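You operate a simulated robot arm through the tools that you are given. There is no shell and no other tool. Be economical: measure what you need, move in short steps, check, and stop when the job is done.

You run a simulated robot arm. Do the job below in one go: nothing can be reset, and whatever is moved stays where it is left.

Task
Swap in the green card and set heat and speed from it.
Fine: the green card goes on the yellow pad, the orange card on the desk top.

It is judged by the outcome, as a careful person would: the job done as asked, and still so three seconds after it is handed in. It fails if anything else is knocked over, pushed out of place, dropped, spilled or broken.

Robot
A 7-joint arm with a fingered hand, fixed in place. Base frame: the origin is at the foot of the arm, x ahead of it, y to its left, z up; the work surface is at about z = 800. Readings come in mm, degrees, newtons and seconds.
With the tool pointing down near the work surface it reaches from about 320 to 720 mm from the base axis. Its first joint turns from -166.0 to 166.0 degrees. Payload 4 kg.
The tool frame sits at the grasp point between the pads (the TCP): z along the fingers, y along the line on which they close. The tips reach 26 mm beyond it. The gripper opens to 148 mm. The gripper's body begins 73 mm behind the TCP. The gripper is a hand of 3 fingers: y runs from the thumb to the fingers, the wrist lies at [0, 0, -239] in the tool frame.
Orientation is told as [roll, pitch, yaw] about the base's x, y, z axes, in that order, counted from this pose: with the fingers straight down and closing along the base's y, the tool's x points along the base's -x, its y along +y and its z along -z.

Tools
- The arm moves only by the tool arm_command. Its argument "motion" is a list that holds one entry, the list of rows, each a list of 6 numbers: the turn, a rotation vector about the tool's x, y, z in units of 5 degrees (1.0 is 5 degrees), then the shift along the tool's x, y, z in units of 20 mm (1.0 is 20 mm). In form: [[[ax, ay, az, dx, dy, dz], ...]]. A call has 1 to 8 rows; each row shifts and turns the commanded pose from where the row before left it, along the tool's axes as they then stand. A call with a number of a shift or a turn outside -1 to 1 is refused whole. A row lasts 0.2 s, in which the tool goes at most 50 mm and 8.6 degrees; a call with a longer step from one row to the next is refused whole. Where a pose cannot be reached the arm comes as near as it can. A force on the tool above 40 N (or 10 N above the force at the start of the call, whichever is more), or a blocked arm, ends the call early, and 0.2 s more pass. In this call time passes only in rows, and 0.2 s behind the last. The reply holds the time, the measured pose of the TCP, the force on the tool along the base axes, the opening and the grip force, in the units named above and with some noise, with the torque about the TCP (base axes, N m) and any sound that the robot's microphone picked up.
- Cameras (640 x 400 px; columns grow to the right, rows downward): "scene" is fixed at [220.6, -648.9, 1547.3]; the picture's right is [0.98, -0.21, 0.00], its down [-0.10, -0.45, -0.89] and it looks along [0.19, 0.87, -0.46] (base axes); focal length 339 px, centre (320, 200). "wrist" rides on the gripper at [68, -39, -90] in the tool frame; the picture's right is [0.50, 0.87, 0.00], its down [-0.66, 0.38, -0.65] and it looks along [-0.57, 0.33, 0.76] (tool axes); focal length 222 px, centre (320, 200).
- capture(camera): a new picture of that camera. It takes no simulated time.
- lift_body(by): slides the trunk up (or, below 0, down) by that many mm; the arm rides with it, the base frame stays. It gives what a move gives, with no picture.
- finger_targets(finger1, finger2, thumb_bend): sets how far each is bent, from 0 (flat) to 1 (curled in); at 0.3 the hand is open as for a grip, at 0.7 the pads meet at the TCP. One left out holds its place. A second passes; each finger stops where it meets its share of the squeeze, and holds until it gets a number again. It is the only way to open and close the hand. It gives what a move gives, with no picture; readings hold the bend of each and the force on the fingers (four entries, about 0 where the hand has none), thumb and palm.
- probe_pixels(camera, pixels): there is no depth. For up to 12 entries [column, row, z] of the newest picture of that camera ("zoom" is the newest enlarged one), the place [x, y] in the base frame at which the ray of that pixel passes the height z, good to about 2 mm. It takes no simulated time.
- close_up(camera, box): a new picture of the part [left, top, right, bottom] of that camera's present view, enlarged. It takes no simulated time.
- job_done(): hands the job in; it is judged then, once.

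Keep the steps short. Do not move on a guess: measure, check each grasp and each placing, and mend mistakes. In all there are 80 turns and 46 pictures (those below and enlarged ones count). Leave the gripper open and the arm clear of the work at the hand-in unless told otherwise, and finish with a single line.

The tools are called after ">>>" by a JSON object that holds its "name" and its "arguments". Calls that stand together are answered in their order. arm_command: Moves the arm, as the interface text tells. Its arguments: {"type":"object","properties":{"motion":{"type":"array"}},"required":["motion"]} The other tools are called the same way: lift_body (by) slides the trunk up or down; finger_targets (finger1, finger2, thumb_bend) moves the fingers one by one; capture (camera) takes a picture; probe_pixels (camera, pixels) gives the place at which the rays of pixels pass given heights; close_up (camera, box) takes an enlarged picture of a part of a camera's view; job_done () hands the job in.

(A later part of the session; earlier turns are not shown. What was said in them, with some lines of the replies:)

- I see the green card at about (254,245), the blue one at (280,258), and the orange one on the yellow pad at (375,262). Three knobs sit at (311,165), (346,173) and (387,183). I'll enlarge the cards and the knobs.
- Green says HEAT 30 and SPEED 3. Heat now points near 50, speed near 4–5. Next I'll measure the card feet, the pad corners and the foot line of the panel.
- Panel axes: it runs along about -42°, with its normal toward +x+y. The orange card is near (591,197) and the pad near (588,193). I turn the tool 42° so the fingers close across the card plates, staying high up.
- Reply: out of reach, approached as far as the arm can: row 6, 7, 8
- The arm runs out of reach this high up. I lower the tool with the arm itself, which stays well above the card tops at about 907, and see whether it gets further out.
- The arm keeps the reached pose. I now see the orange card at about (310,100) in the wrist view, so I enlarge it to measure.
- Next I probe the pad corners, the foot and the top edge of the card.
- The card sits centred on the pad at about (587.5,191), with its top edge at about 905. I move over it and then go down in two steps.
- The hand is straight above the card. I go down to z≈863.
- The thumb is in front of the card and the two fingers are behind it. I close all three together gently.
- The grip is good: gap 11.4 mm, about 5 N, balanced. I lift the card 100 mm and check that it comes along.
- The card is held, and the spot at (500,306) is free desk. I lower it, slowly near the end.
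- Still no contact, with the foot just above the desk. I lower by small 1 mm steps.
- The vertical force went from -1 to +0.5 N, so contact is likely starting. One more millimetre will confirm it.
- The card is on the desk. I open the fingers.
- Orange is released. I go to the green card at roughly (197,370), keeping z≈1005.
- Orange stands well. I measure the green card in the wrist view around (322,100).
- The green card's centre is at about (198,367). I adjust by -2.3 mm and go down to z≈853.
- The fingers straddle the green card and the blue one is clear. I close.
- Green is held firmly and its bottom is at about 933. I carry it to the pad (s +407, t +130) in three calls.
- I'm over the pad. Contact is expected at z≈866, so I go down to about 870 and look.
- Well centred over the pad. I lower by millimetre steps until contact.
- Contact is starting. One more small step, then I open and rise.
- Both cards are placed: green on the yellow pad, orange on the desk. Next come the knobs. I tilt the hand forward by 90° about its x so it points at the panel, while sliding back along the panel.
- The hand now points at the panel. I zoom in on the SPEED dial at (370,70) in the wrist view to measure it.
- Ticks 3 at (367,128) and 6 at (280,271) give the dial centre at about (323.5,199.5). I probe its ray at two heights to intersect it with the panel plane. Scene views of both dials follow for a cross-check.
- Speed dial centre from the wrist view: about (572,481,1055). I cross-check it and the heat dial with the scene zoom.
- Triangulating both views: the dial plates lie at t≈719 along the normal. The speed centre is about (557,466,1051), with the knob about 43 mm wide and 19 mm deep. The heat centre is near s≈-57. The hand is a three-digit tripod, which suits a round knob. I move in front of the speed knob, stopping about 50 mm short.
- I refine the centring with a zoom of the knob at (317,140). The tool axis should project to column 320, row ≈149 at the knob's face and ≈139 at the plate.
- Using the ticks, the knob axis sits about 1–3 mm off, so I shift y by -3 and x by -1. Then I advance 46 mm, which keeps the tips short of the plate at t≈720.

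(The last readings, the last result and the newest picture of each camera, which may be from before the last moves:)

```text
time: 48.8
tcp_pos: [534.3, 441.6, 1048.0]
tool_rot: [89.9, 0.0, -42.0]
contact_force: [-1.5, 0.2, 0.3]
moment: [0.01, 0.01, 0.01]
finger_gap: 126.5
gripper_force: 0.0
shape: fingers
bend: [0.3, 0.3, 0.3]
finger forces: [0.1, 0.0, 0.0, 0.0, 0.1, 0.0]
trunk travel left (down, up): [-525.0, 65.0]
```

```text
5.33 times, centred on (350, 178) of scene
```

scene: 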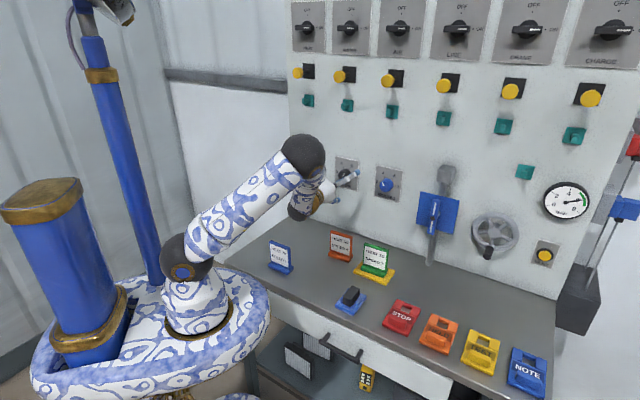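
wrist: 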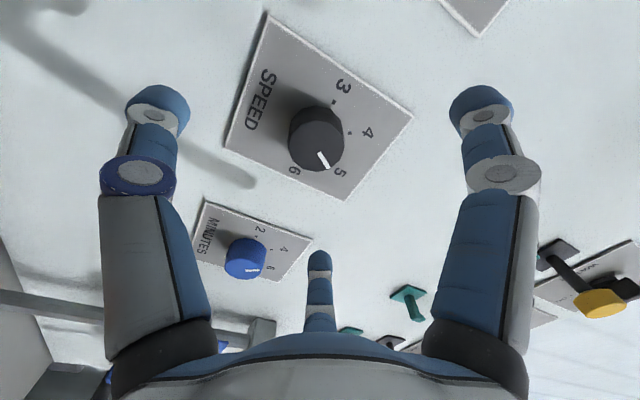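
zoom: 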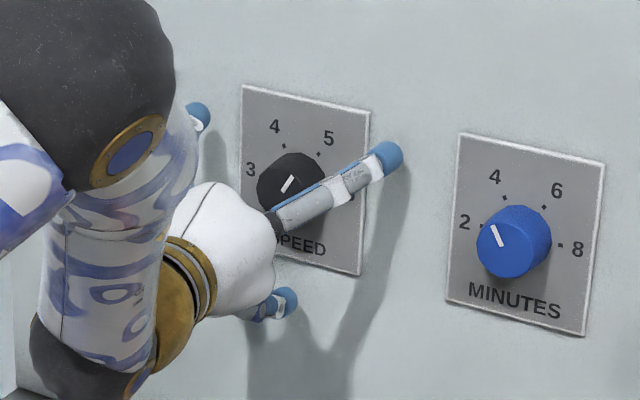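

No contact, and the digits surround the knob. I close them on it.

>>> {"name": "finger_targets", "arguments": {"finger1": 0.7, "finger2": 0.7, "thumb_bend": 0.7}}

>>> {"name": "capture", "arguments": {"camera": "wrist"}}

```text
time: 49.8
tcp_pos: [534.5, 440.4, 1048.5]
tool_rot: [89.9, -0.1, -42.0]
contact_force: [-2.7, -3.2, -5.8]
moment: [-0.07, 0.06, -0.02]
finger_gap: 31.5
gripper_force: 15.4
shape: fingers
bend: [0.58, 0.59, 0.62]
finger forces: [8.3, 8.5, 0.1, 0.0, 14.0, 0.1]
trunk travel left (down, up): [-525.0, 65.0]
```

```text
15 pictures are left
```

wrist: 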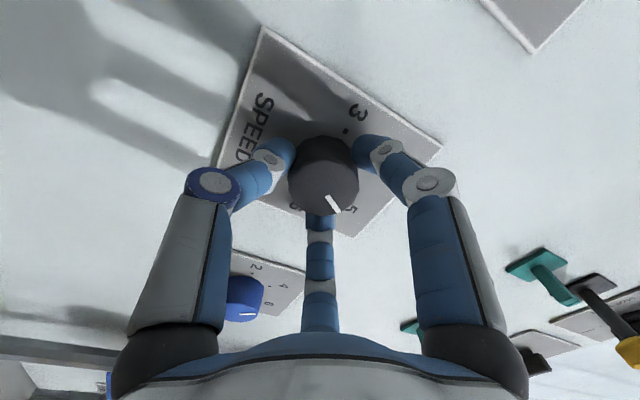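

The grip holds, though the thumb bends more, so the knob is about 2 mm above the axis. I shift up 2 mm and start turning counterclockwise (negative tool z) by 35°.

>>> {"name": "arm_command", "arguments": {"motion": [[[0, 0, 0, 0, 0.1, 0], [0, 0, -1, 0, 0, 0], [0, 0, -1, 0, 0, 0], [0, 0, -1, 0, 0, 0], [0, 0, -1, 0, 0, 0], [0, 0, -1, 0, 0, 0], [0, 0, -1, 0, 0, 0], [0, 0, -1, 0, 0, 0]]]}}

>>> {"name": "close_up", "arguments": {"camera": "wrist", "box": [200, 10, 460, 240]}}

```text
time: 51.6
tcp_pos: [536.6, 441.2, 1049.5]
tool_rot: [89.8, -35.0, -42.1]
contact_force: [-2.1, -6.6, -10.7]
moment: [-0.36, 0.28, -0.13]
finger_gap: 32.2
gripper_force: 15.7
shape: fingers
bend: [0.59, 0.6, 0.62]
finger forces: [9.1, 6.5, 0.1, 0.0, 16.3, 0.1]
trunk travel left (down, up): [-525.0, 65.0]
```

```text
1.74 times, centred on (330, 125) of wrist
```

zoom: 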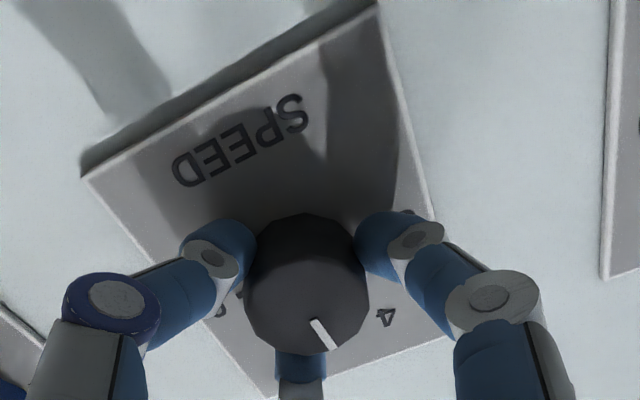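

The knob follows the hand. The downward reaction grew, so my shift up was the wrong way. I move about 3 mm down (in the rotated axes) and carry on turning.

>>> {"name": "arm_command", "arguments": {"motion": [[[0, 0, -1, 0.086, -0.123, 0], [0, 0, -1, 0, 0, 0], [0, 0, -1, 0, 0, 0], [0, 0, -1, 0, 0, 0], [0, 0, -1, 0, 0, 0], [0, 0, -1, 0, 0, 0], [0, 0, -1, 0, 0, 0], [0, 0, -1, 0, 0, 0]]]}}

```text
time: 53.4
tcp_pos: [535.4, 440.5, 1049.4]
tool_rot: [90.3, -75.0, -42.3]
contact_force: [3.1, -8.1, 2.6]
moment: [0.0, 0.01, -0.29]
finger_gap: 31.6
gripper_force: 15.8
shape: fingers
bend: [0.59, 0.58, 0.63]
finger forces: [6.7, 9.1, 0.0, 0.0, 14.7, 0.0]
trunk travel left (down, up): [-525.0, 65.0]
```

75° so far with low forces. I turn the remaining 40°, then look.

>>> {"name": "arm_command", "arguments": {"motion": [[[0, 0, -1, 0, 0, 0], [0, 0, -1, 0, 0, 0], [0, 0, -1, 0, 0, 0], [0, 0, -1, 0, 0, 0], [0, 0, -1, 0, 0, 0], [0, 0, -1, 0, 0, 0], [0, 0, -1, 0, 0, 0], [0, 0, -1, 0, 0, 0]]]}}

>>> {"name": "close_up", "arguments": {"camera": "wrist", "box": [200, 10, 460, 240]}}

```text
time: 55.2
tcp_pos: [536.9, 441.5, 1048.0]
tool_rot: [-90.3, -65.0, 138.3]
contact_force: [1.7, -6.0, 10.4]
moment: [0.15, -0.1, -0.34]
finger_gap: 31.3
gripper_force: 16.0
shape: fingers
bend: [0.6, 0.58, 0.63]
finger forces: [6.4, 9.3, 0.1, 0.0, 17.0, 0.0]
trunk travel left (down, up): [-525.0, 65.0]
```

```text
1.74 times, centred on (330, 125) of wrist
```

zoom: 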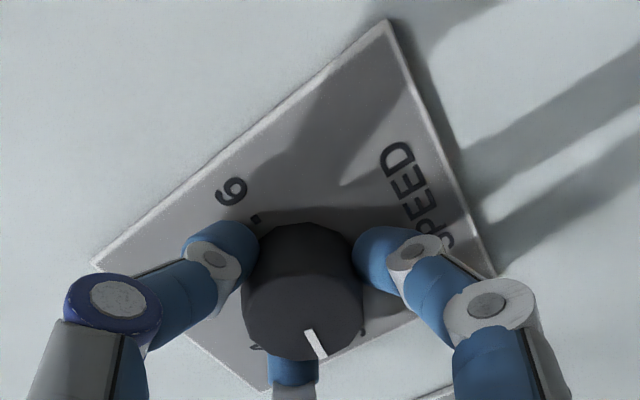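

The pointer direction in the hand's view has hardly changed, so there was little slip. I turn the last 7°, then open and back off to look.

>>> {"name": "arm_command", "arguments": {"motion": [[[0, 0, -0.7, 0, 0, 0], [0, 0, -0.7, 0, 0, 0]]]}}

>>> {"name": "finger_targets", "arguments": {"finger1": 0.3, "finger2": 0.3, "thumb_bend": 0.3}}

>>> {"name": "close_up", "arguments": {"camera": "scene", "box": [290, 140, 410, 215]}}

```text
time: 55.8
tcp_pos: [534.5, 440.6, 1049.1]
tool_rot: [-90.4, -58.0, 138.3]
contact_force: [5.2, -1.8, 11.2]
moment: [0.21, -0.15, -0.32]
finger_gap: 31.3
gripper_force: 16.3
shape: fingers
bend: [0.6, 0.58, 0.62]
finger forces: [6.0, 8.7, 0.0, 0.0, 17.0, 0.1]
trunk travel left (down, up): [-525.0, 65.0]
```

```text
time: 56.8
tcp_pos: [535.1, 441.7, 1047.1]
tool_rot: [-90.0, -58.0, 138.1]
contact_force: [-0.1, -0.8, 0.3]
moment: [-0.02, 0.0, 0.03]
finger_gap: 126.6
gripper_force: 0.1
shape: fingers
bend: [0.3, 0.3, 0.3]
finger forces: [0.0, 0.1, 0.0, 0.0, 0.1, 0.0]
trunk travel left (down, up): [-525.0, 65.0]
```

```text
5.33 times, centred on (350, 178) of scene
```

zoom: 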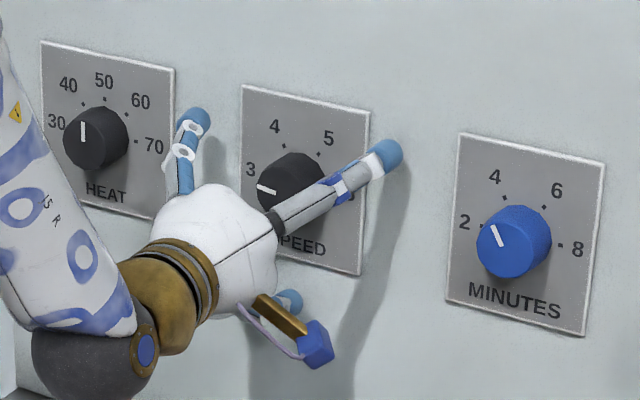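

The pointer is near 3 but perhaps a few degrees short. I look closer from the wrist.

>>> {"name": "close_up", "arguments": {"camera": "wrist", "box": [230, 70, 430, 230]}}

```text
2.50 times, centred on (330, 150) of wrist
```

zoom: 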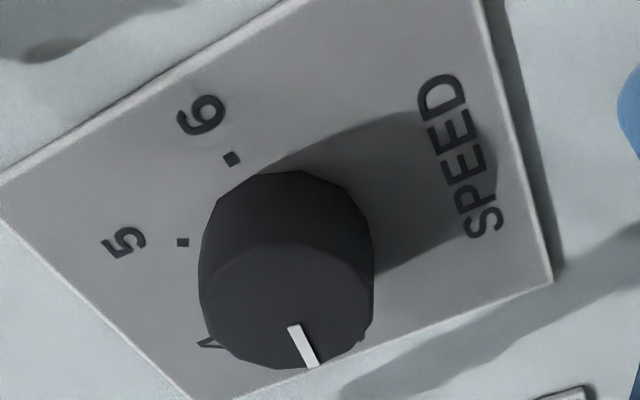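

By ray geometry the pointer stands about 6–7° short of 3 (the tick positions check out). I shift up 1.5 mm, regrip, and turn 8° more.

>>> {"name": "arm_command", "arguments": {"motion": [[[0, 0, 0, -0.064, -0.04, 0]]]}}

>>> {"name": "finger_targets", "arguments": {"finger1": 0.7, "finger2": 0.7, "thumb_bend": 0.7}}

>>> {"name": "arm_command", "arguments": {"motion": [[[0, 0, -0.8, 0, 0, 0], [0, 0, -0.8, 0, 0, 0]]]}}

>>> {"name": "finger_targets", "arguments": {"finger1": 0.3, "finger2": 0.3, "thumb_bend": 0.3}}

>>> {"name": "close_up", "arguments": {"camera": "wrist", "box": [230, 70, 430, 230]}}

```text
time: 57.2
tcp_pos: [536.7, 441.4, 1047.1]
tool_rot: [-90.0, -58.0, 138.0]
contact_force: [0.1, 0.5, 0.4]
moment: [0.04, 0.03, 0.0]
finger_gap: 126.6
gripper_force: 0.1
shape: fingers
bend: [0.3, 0.3, 0.3]
finger forces: [0.0, 0.0, 0.0, 0.0, 0.1, 0.0]
trunk travel left (down, up): [-525.0, 65.0]
```

```text
time: 58.2
tcp_pos: [535.4, 440.4, 1049.5]
tool_rot: [-90.2, -58.1, 138.1]
contact_force: [2.6, -1.6, 3.6]
moment: [0.04, -0.06, -0.04]
finger_gap: 30.1
gripper_force: 15.3
shape: fingers
bend: [0.6, 0.58, 0.62]
finger forces: [7.8, 9.0, 0.1, 0.1, 13.6, 0.1]
trunk travel left (down, up): [-525.0, 65.0]
```

```text
time: 58.8
tcp_pos: [536.3, 441.6, 1049.9]
tool_rot: [-90.2, -49.9, 138.1]
contact_force: [0.7, -4.9, 5.0]
moment: [0.07, -0.04, -0.11]
finger_gap: 30.0
gripper_force: 15.1
shape: fingers
bend: [0.6, 0.59, 0.62]
finger forces: [7.6, 8.6, 0.1, 0.0, 14.8, 0.0]
trunk travel left (down, up): [-525.0, 65.0]
```

```text
time: 59.8
tcp_pos: [536.1, 442.8, 1048.7]
tool_rot: [-90.1, -50.1, 137.9]
contact_force: [-0.3, -0.2, 0.3]
moment: [0.0, 0.0, 0.02]
finger_gap: 126.6
gripper_force: 0.1
shape: fingers
bend: [0.3, 0.3, 0.3]
finger forces: [0.1, 0.0, 0.1, 0.0, 0.0, 0.0]
trunk travel left (down, up): [-525.0, 65.0]
```

```text
2.50 times, centred on (330, 150) of wrist
```

zoom: 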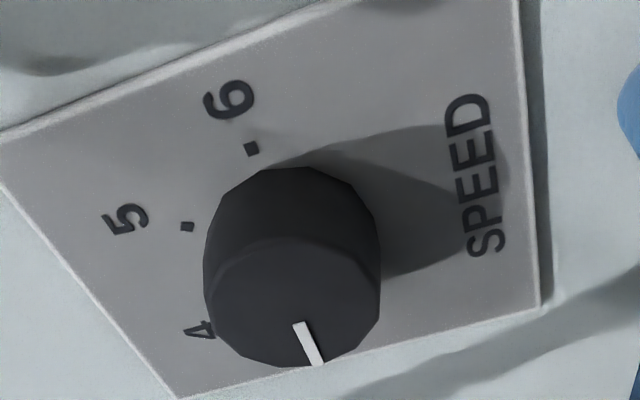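

The pointer is now at about 89–90°, i.e. on 3. I back off 60 mm and slide 159 mm left to face the heat knob.

>>> {"name": "arm_command", "arguments": {"motion": [[[0, 0, 0, 0, 0, -1], [0, 0, 0, 0, 0, -1], [0, 0, 0, 0, 0, -1]]]}}

>>> {"name": "arm_command", "arguments": {"motion": [[[0, 0, 0, -0.736, 0.866, 0], [0, 0, 0, -0.736, 0.866, 0], [0, 0, 0, -0.736, 0.866, 0], [0, 0, 0, -0.736, 0.866, 0], [0, 0, 0, -0.736, 0.866, 0], [0, 0, 0, -0.736, 0.866, 0], [0, 0, 0, -0.736, 0.866, 0]]]}}

>>> {"name": "arm_command", "arguments": {"motion": [[[0, 0, 1, 0, 0, 0], [0, 0, 1, 0, 0, 0], [0, 0, 1, 0, 0, 0], [0, 0, 1, 0, 0, 0], [0, 0, 1, 0, 0, 0], [0, 0, 1, 0, 0, 0], [0, 0, 1, 0, 0, 0], [0, 0, 1, 0, 0, 0]]]}}

>>> {"name": "arm_command", "arguments": {"motion": [[[0, 0, 1, 0, 0, 0], [0, 0, 1, 0, 0, 0], [0, 0, 1, 0, 0, 0], [0, 0, 1, 0, 0, 0], [0, 0, 1, 0, 0, 0], [0, 0, 1, 0, 0, 0], [0, 0, 1, 0, 0, 0], [0, 0, 1, 0, 0, 0]]]}}

>>> {"name": "arm_command", "arguments": {"motion": [[[0, 0, 1, 0, 0, 0], [0, 0, 1, 0, 0, 0]]]}}

>>> {"name": "close_up", "arguments": {"camera": "wrist", "box": [230, 70, 430, 230]}}

>>> {"name": "close_up", "arguments": {"camera": "scene", "box": [290, 140, 410, 215]}}

```text
time: 60.6
tcp_pos: [497.2, 397.7, 1049.9]
tool_rot: [-90.1, -50.1, 138.0]
contact_force: [0.7, -0.1, 0.6]
moment: [-0.01, 0.0, 0.0]
finger_gap: 126.8
gripper_force: 0.1
shape: fingers
bend: [0.3, 0.3, 0.3]
finger forces: [0.1, 0.1, 0.0, 0.0, 0.0, 0.0]
trunk travel left (down, up): [-525.0, 65.0]
```

```text
time: 62.2
tcp_pos: [376.5, 502.3, 1048.6]
tool_rot: [-90.0, -50.0, 138.0]
contact_force: [0.1, -0.9, -0.6]
moment: [0.01, -0.01, -0.02]
finger_gap: 126.6
gripper_force: 0.0
shape: fingers
bend: [0.3, 0.3, 0.3]
finger forces: [0.0, 0.0, 0.0, 0.0, 0.1, 0.1]
trunk travel left (down, up): [-525.0, 65.0]
```

```text
time: 64.0
tcp_pos: [377.7, 503.5, 1050.4]
tool_rot: [97.9, -89.8, -49.9]
contact_force: [0.1, 0.1, -0.2]
moment: [0.01, -0.03, 0.0]
finger_gap: 126.6
gripper_force: 0.1
shape: fingers
bend: [0.3, 0.3, 0.3]
finger forces: [0.1, 0.1, 0.0, 0.0, 0.0, 0.0]
trunk travel left (down, up): [-525.0, 65.0]
```

```text
time: 65.8
tcp_pos: [377.9, 504.3, 1050.4]
tool_rot: [90.0, -49.9, -41.9]
contact_force: [0.1, 0.2, -0.5]
moment: [-0.03, 0.0, 0.02]
finger_gap: 126.9
gripper_force: 0.0
shape: fingers
bend: [0.3, 0.3, 0.3]
finger forces: [0.0, 0.0, 0.0, 0.0, 0.0, 0.0]
trunk travel left (down, up): [-525.0, 65.0]
```

```text
time: 66.4
tcp_pos: [378.3, 503.1, 1050.9]
tool_rot: [90.1, -39.9, -42.0]
contact_force: [-0.5, 0.0, 0.2]
moment: [-0.01, 0.01, 0.0]
finger_gap: 126.8
gripper_force: 0.0
shape: fingers
bend: [0.3, 0.3, 0.3]
finger forces: [0.1, 0.0, 0.1, 0.0, 0.0, 0.1]
trunk travel left (down, up): [-525.0, 65.0]
```

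```text
2.50 times, centred on (330, 150) of wrist
```

zoom: 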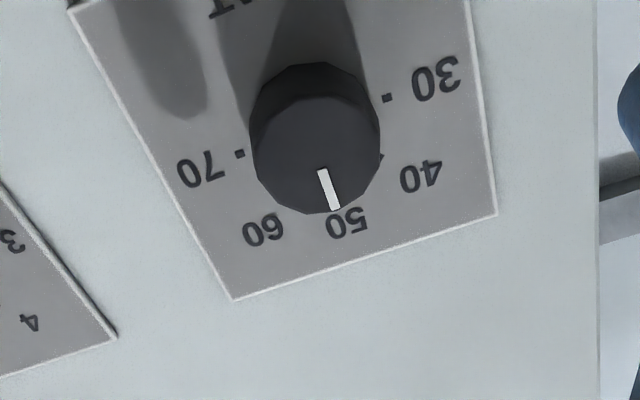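

```text
5.33 times, centred on (350, 178) of scene
```

zoom: 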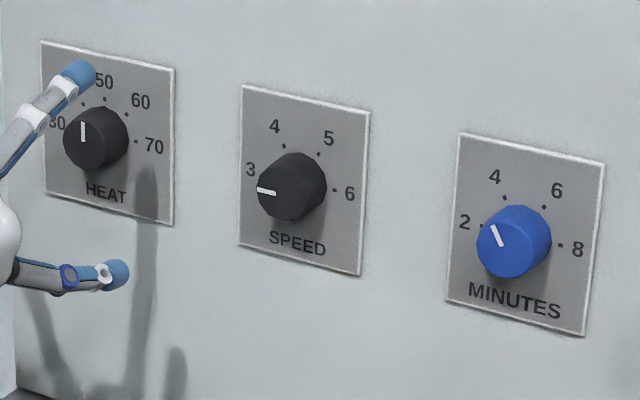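

The scene view confirms the speed pointer is level with 3. Heat stands at 50. From the ticks and the face, its axis lies about (5.3, 3.8) mm from mine in tool x and y. I correct that and advance 59 mm.

>>> {"name": "arm_command", "arguments": {"motion": [[[0, 0, 0, 0.265, 0.19, 0], [0, 0, 0, 0, 0, 0.5], [0, 0, 0, 0, 0, 0.6], [0, 0, 0, 0, 0, 0.6], [0, 0, 0, 0, 0, 0.5], [0, 0, 0, 0, 0, 0.4], [0, 0, 0, 0, 0, 0.35]]]}}

>>> {"name": "finger_targets", "arguments": {"finger1": 0.7, "finger2": 0.7, "thumb_bend": 0.7}}

>>> {"name": "close_up", "arguments": {"camera": "wrist", "box": [200, 30, 460, 260]}}

```text
time: 68.0
tcp_pos: [412.7, 550.8, 1049.2]
tool_rot: [90.0, -40.0, -42.0]
contact_force: [0.5, -0.4, -0.5]
moment: [0.0, -0.02, -0.05]
finger_gap: 126.7
gripper_force: 0.1
shape: fingers
bend: [0.3, 0.3, 0.3]
finger forces: [0.1, 0.0, 0.1, 0.0, 0.0, 0.0]
trunk travel left (down, up): [-525.0, 65.0]
```

```text
time: 69.0
tcp_pos: [413.5, 551.8, 1051.0]
tool_rot: [90.0, -40.1, -41.9]
contact_force: [1.5, -1.1, -3.6]
moment: [-0.09, 0.05, -0.08]
finger_gap: 31.9
gripper_force: 15.0
shape: fingers
bend: [0.58, 0.6, 0.62]
finger forces: [8.7, 8.0, 0.0, 0.1, 13.2, 0.0]
trunk travel left (down, up): [-525.0, 65.0]
```

```text
1.74 times, centred on (330, 145) of wrist
```

zoom: 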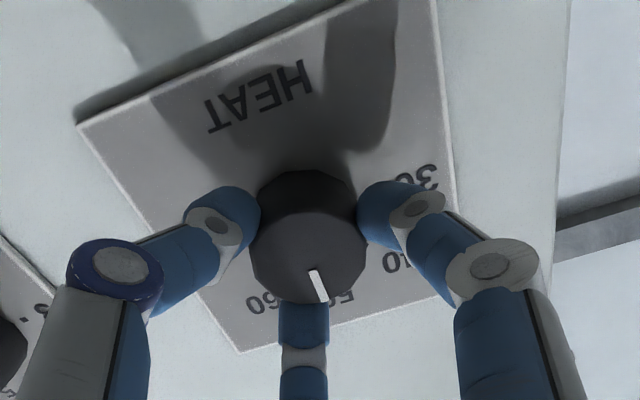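

Well centred with low reaction. I turn counterclockwise 94° in all, which allows a few degrees for give.

>>> {"name": "arm_command", "arguments": {"motion": [[[0, 0, -1, 0, 0, 0], [0, 0, -1, 0, 0, 0], [0, 0, -1, 0, 0, 0], [0, 0, -1, 0, 0, 0], [0, 0, -1, 0, 0, 0], [0, 0, -1, 0, 0, 0], [0, 0, -1, 0, 0, 0], [0, 0, -1, 0, 0, 0]]]}}

>>> {"name": "arm_command", "arguments": {"motion": [[[0, 0, -1, 0, 0, 0], [0, 0, -1, 0, 0, 0], [0, 0, -1, 0, 0, 0], [0, 0, -1, 0, 0, 0], [0, 0, -1, 0, 0, 0], [0, 0, -1, 0, 0, 0], [0, 0, -1, 0, 0, 0], [0, 0, -1, 0, 0, 0]]]}}

>>> {"name": "arm_command", "arguments": {"motion": [[[0, 0, -1, 0, 0, 0], [0, 0, -1, 0, 0, 0], [0, 0, -0.8, 0, 0, 0]]]}}

>>> {"name": "finger_targets", "arguments": {"finger1": 0.3, "finger2": 0.3, "thumb_bend": 0.3}}

>>> {"name": "close_up", "arguments": {"camera": "wrist", "box": [230, 70, 430, 230]}}

```text
time: 70.8
tcp_pos: [413.4, 551.2, 1050.0]
tool_rot: [89.9, -80.0, -41.8]
contact_force: [1.4, -5.9, 0.4]
moment: [-0.04, 0.03, -0.12]
finger_gap: 31.5
gripper_force: 15.5
shape: fingers
bend: [0.59, 0.59, 0.62]
finger forces: [8.6, 8.6, 0.0, 0.0, 13.8, 0.0]
trunk travel left (down, up): [-525.0, 65.0]
```

```text
time: 72.6
tcp_pos: [411.8, 551.1, 1049.5]
tool_rot: [-90.3, -60.0, 138.2]
contact_force: [3.6, -1.5, 6.7]
moment: [0.08, -0.06, -0.12]
finger_gap: 31.4
gripper_force: 15.1
shape: fingers
bend: [0.59, 0.59, 0.62]
finger forces: [7.2, 8.8, 0.0, 0.1, 14.5, 0.0]
trunk travel left (down, up): [-525.0, 65.0]
```

```text
time: 73.4
tcp_pos: [412.9, 551.1, 1050.3]
tool_rot: [-90.2, -46.0, 138.1]
contact_force: [4.7, 3.0, 7.9]
moment: [0.08, -0.08, -0.17]
finger_gap: 31.5
gripper_force: 15.2
shape: fingers
bend: [0.6, 0.59, 0.62]
finger forces: [6.7, 8.6, 0.1, 0.1, 14.9, 0.0]
trunk travel left (down, up): [-525.0, 65.0]
```

```text
time: 74.4
tcp_pos: [411.7, 550.8, 1048.6]
tool_rot: [-90.0, -46.0, 138.0]
contact_force: [-0.2, 0.2, -0.1]
moment: [-0.02, -0.03, -0.02]
finger_gap: 126.6
gripper_force: 0.1
shape: fingers
bend: [0.3, 0.3, 0.3]
finger forces: [0.0, 0.0, 0.0, 0.1, 0.0, 0.1]
trunk travel left (down, up): [-525.0, 65.0]
```

```text
2.50 times, centred on (330, 150) of wrist
```

zoom: 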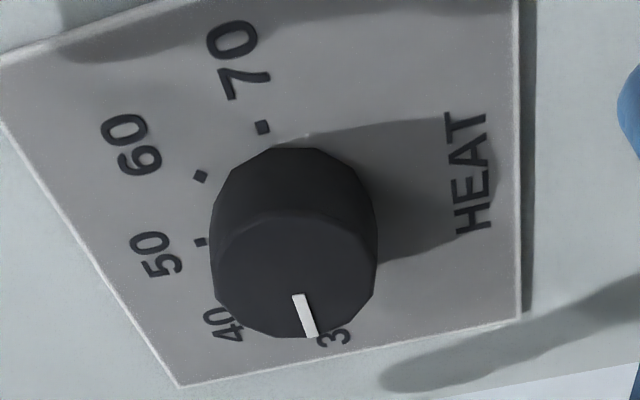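

The pointer is at about 89°, i.e. on 30. I back off 100 mm and check from the scene camera.

>>> {"name": "arm_command", "arguments": {"motion": [[[0, 0, 0, 0, 0, -1], [0, 0, 0, 0, 0, -1], [0, 0, 0, 0, 0, -1], [0, 0, 0, 0, 0, -1], [0, 0, 0, 0, 0, -1]]]}}

>>> {"name": "close_up", "arguments": {"camera": "scene", "box": [290, 140, 410, 215]}}

>>> {"name": "capture", "arguments": {"camera": "scene"}}

```text
time: 75.6
tcp_pos: [344.6, 477.3, 1051.6]
tool_rot: [-90.0, -46.1, 138.0]
contact_force: [-0.5, -0.4, 0.8]
moment: [0.03, 0.0, 0.04]
finger_gap: 126.7
gripper_force: 0.0
shape: fingers
bend: [0.3, 0.3, 0.3]
finger forces: [0.1, 0.1, 0.0, 0.1, 0.0, 0.0]
trunk travel left (down, up): [-525.0, 65.0]
```

```text
5.33 times, centred on (350, 178) of scene
```

zoom: 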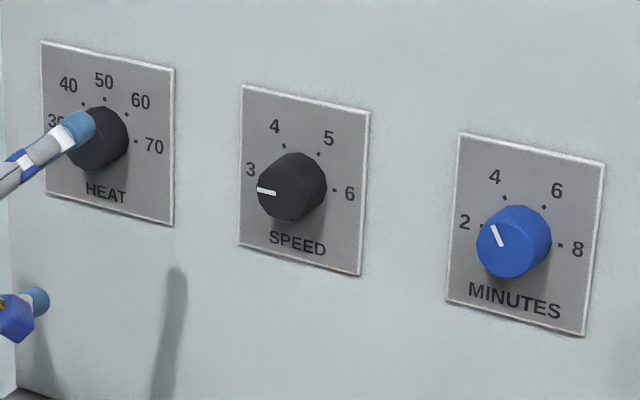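

```text
4 pictures are left
```

scene: 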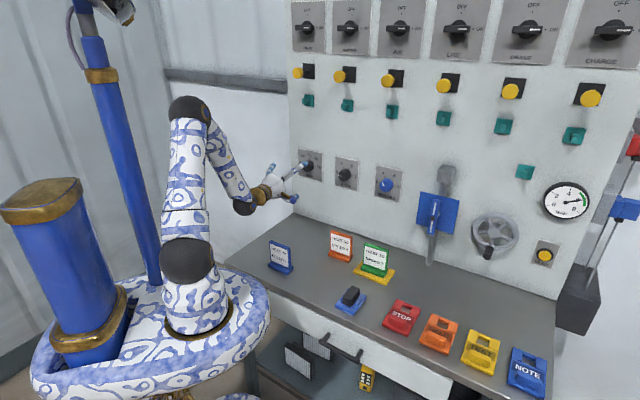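

A finger hides the heat knob. I rotate the hand back 40° and retreat 60 mm more, then look again.

>>> {"name": "arm_command", "arguments": {"motion": [[[0, 0, 1, 0, 0, -0.5], [0, 0, 1, 0, 0, -0.5], [0, 0, 1, 0, 0, -0.5], [0, 0, 1, 0, 0, -0.5], [0, 0, 1, 0, 0, -0.5], [0, 0, 1, 0, 0, -0.5]]]}}

>>> {"name": "close_up", "arguments": {"camera": "scene", "box": [290, 140, 410, 215]}}

```text
time: 77.0
tcp_pos: [304.5, 430.9, 1050.5]
tool_rot: [-90.0, -76.0, 137.9]
contact_force: [-0.6, -0.6, -0.7]
moment: [-0.04, 0.04, -0.01]
finger_gap: 126.5
gripper_force: 0.1
shape: fingers
bend: [0.3, 0.3, 0.3]
finger forces: [0.1, 0.0, 0.0, 0.0, 0.0, 0.0]
trunk travel left (down, up): [-525.0, 65.0]
```

```text
5.33 times, centred on (350, 178) of scene
```

zoom: 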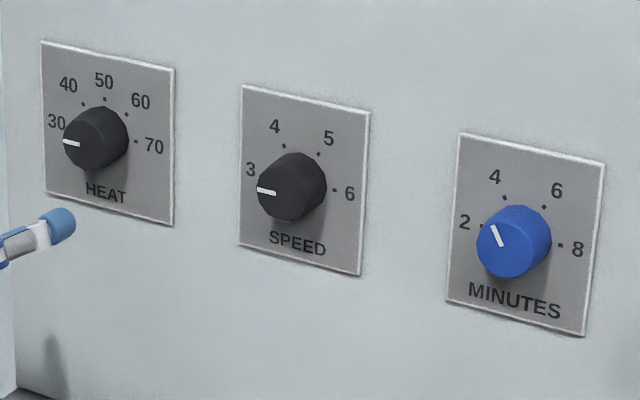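

Heat points at 30 and speed at 3; minutes is unchanged. Last, I check the cards.

>>> {"name": "close_up", "arguments": {"camera": "scene", "box": [250, 220, 410, 300]}}

```text
4.00 times, centred on (330, 260) of scene
```

zoom: 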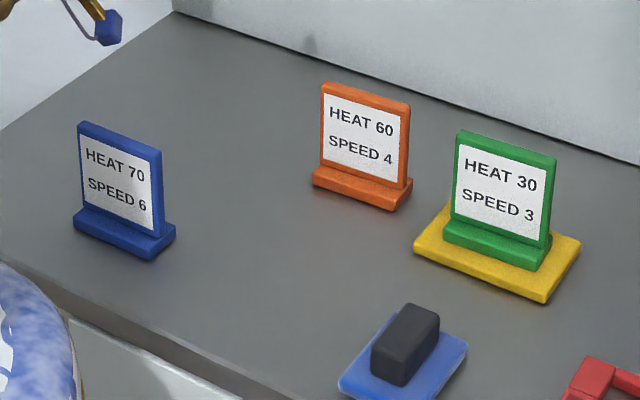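

Green stands on the yellow pad, orange on the desk, and blue is untouched. The hand is open and clear, so I hand in.

>>> {"name": "job_done", "arguments": {}}

```text
The job is handed in.
```

The green card is on the yellow pad, the orange card is on the desk top, and heat is set to 30 and speed to 3 as the green card says.
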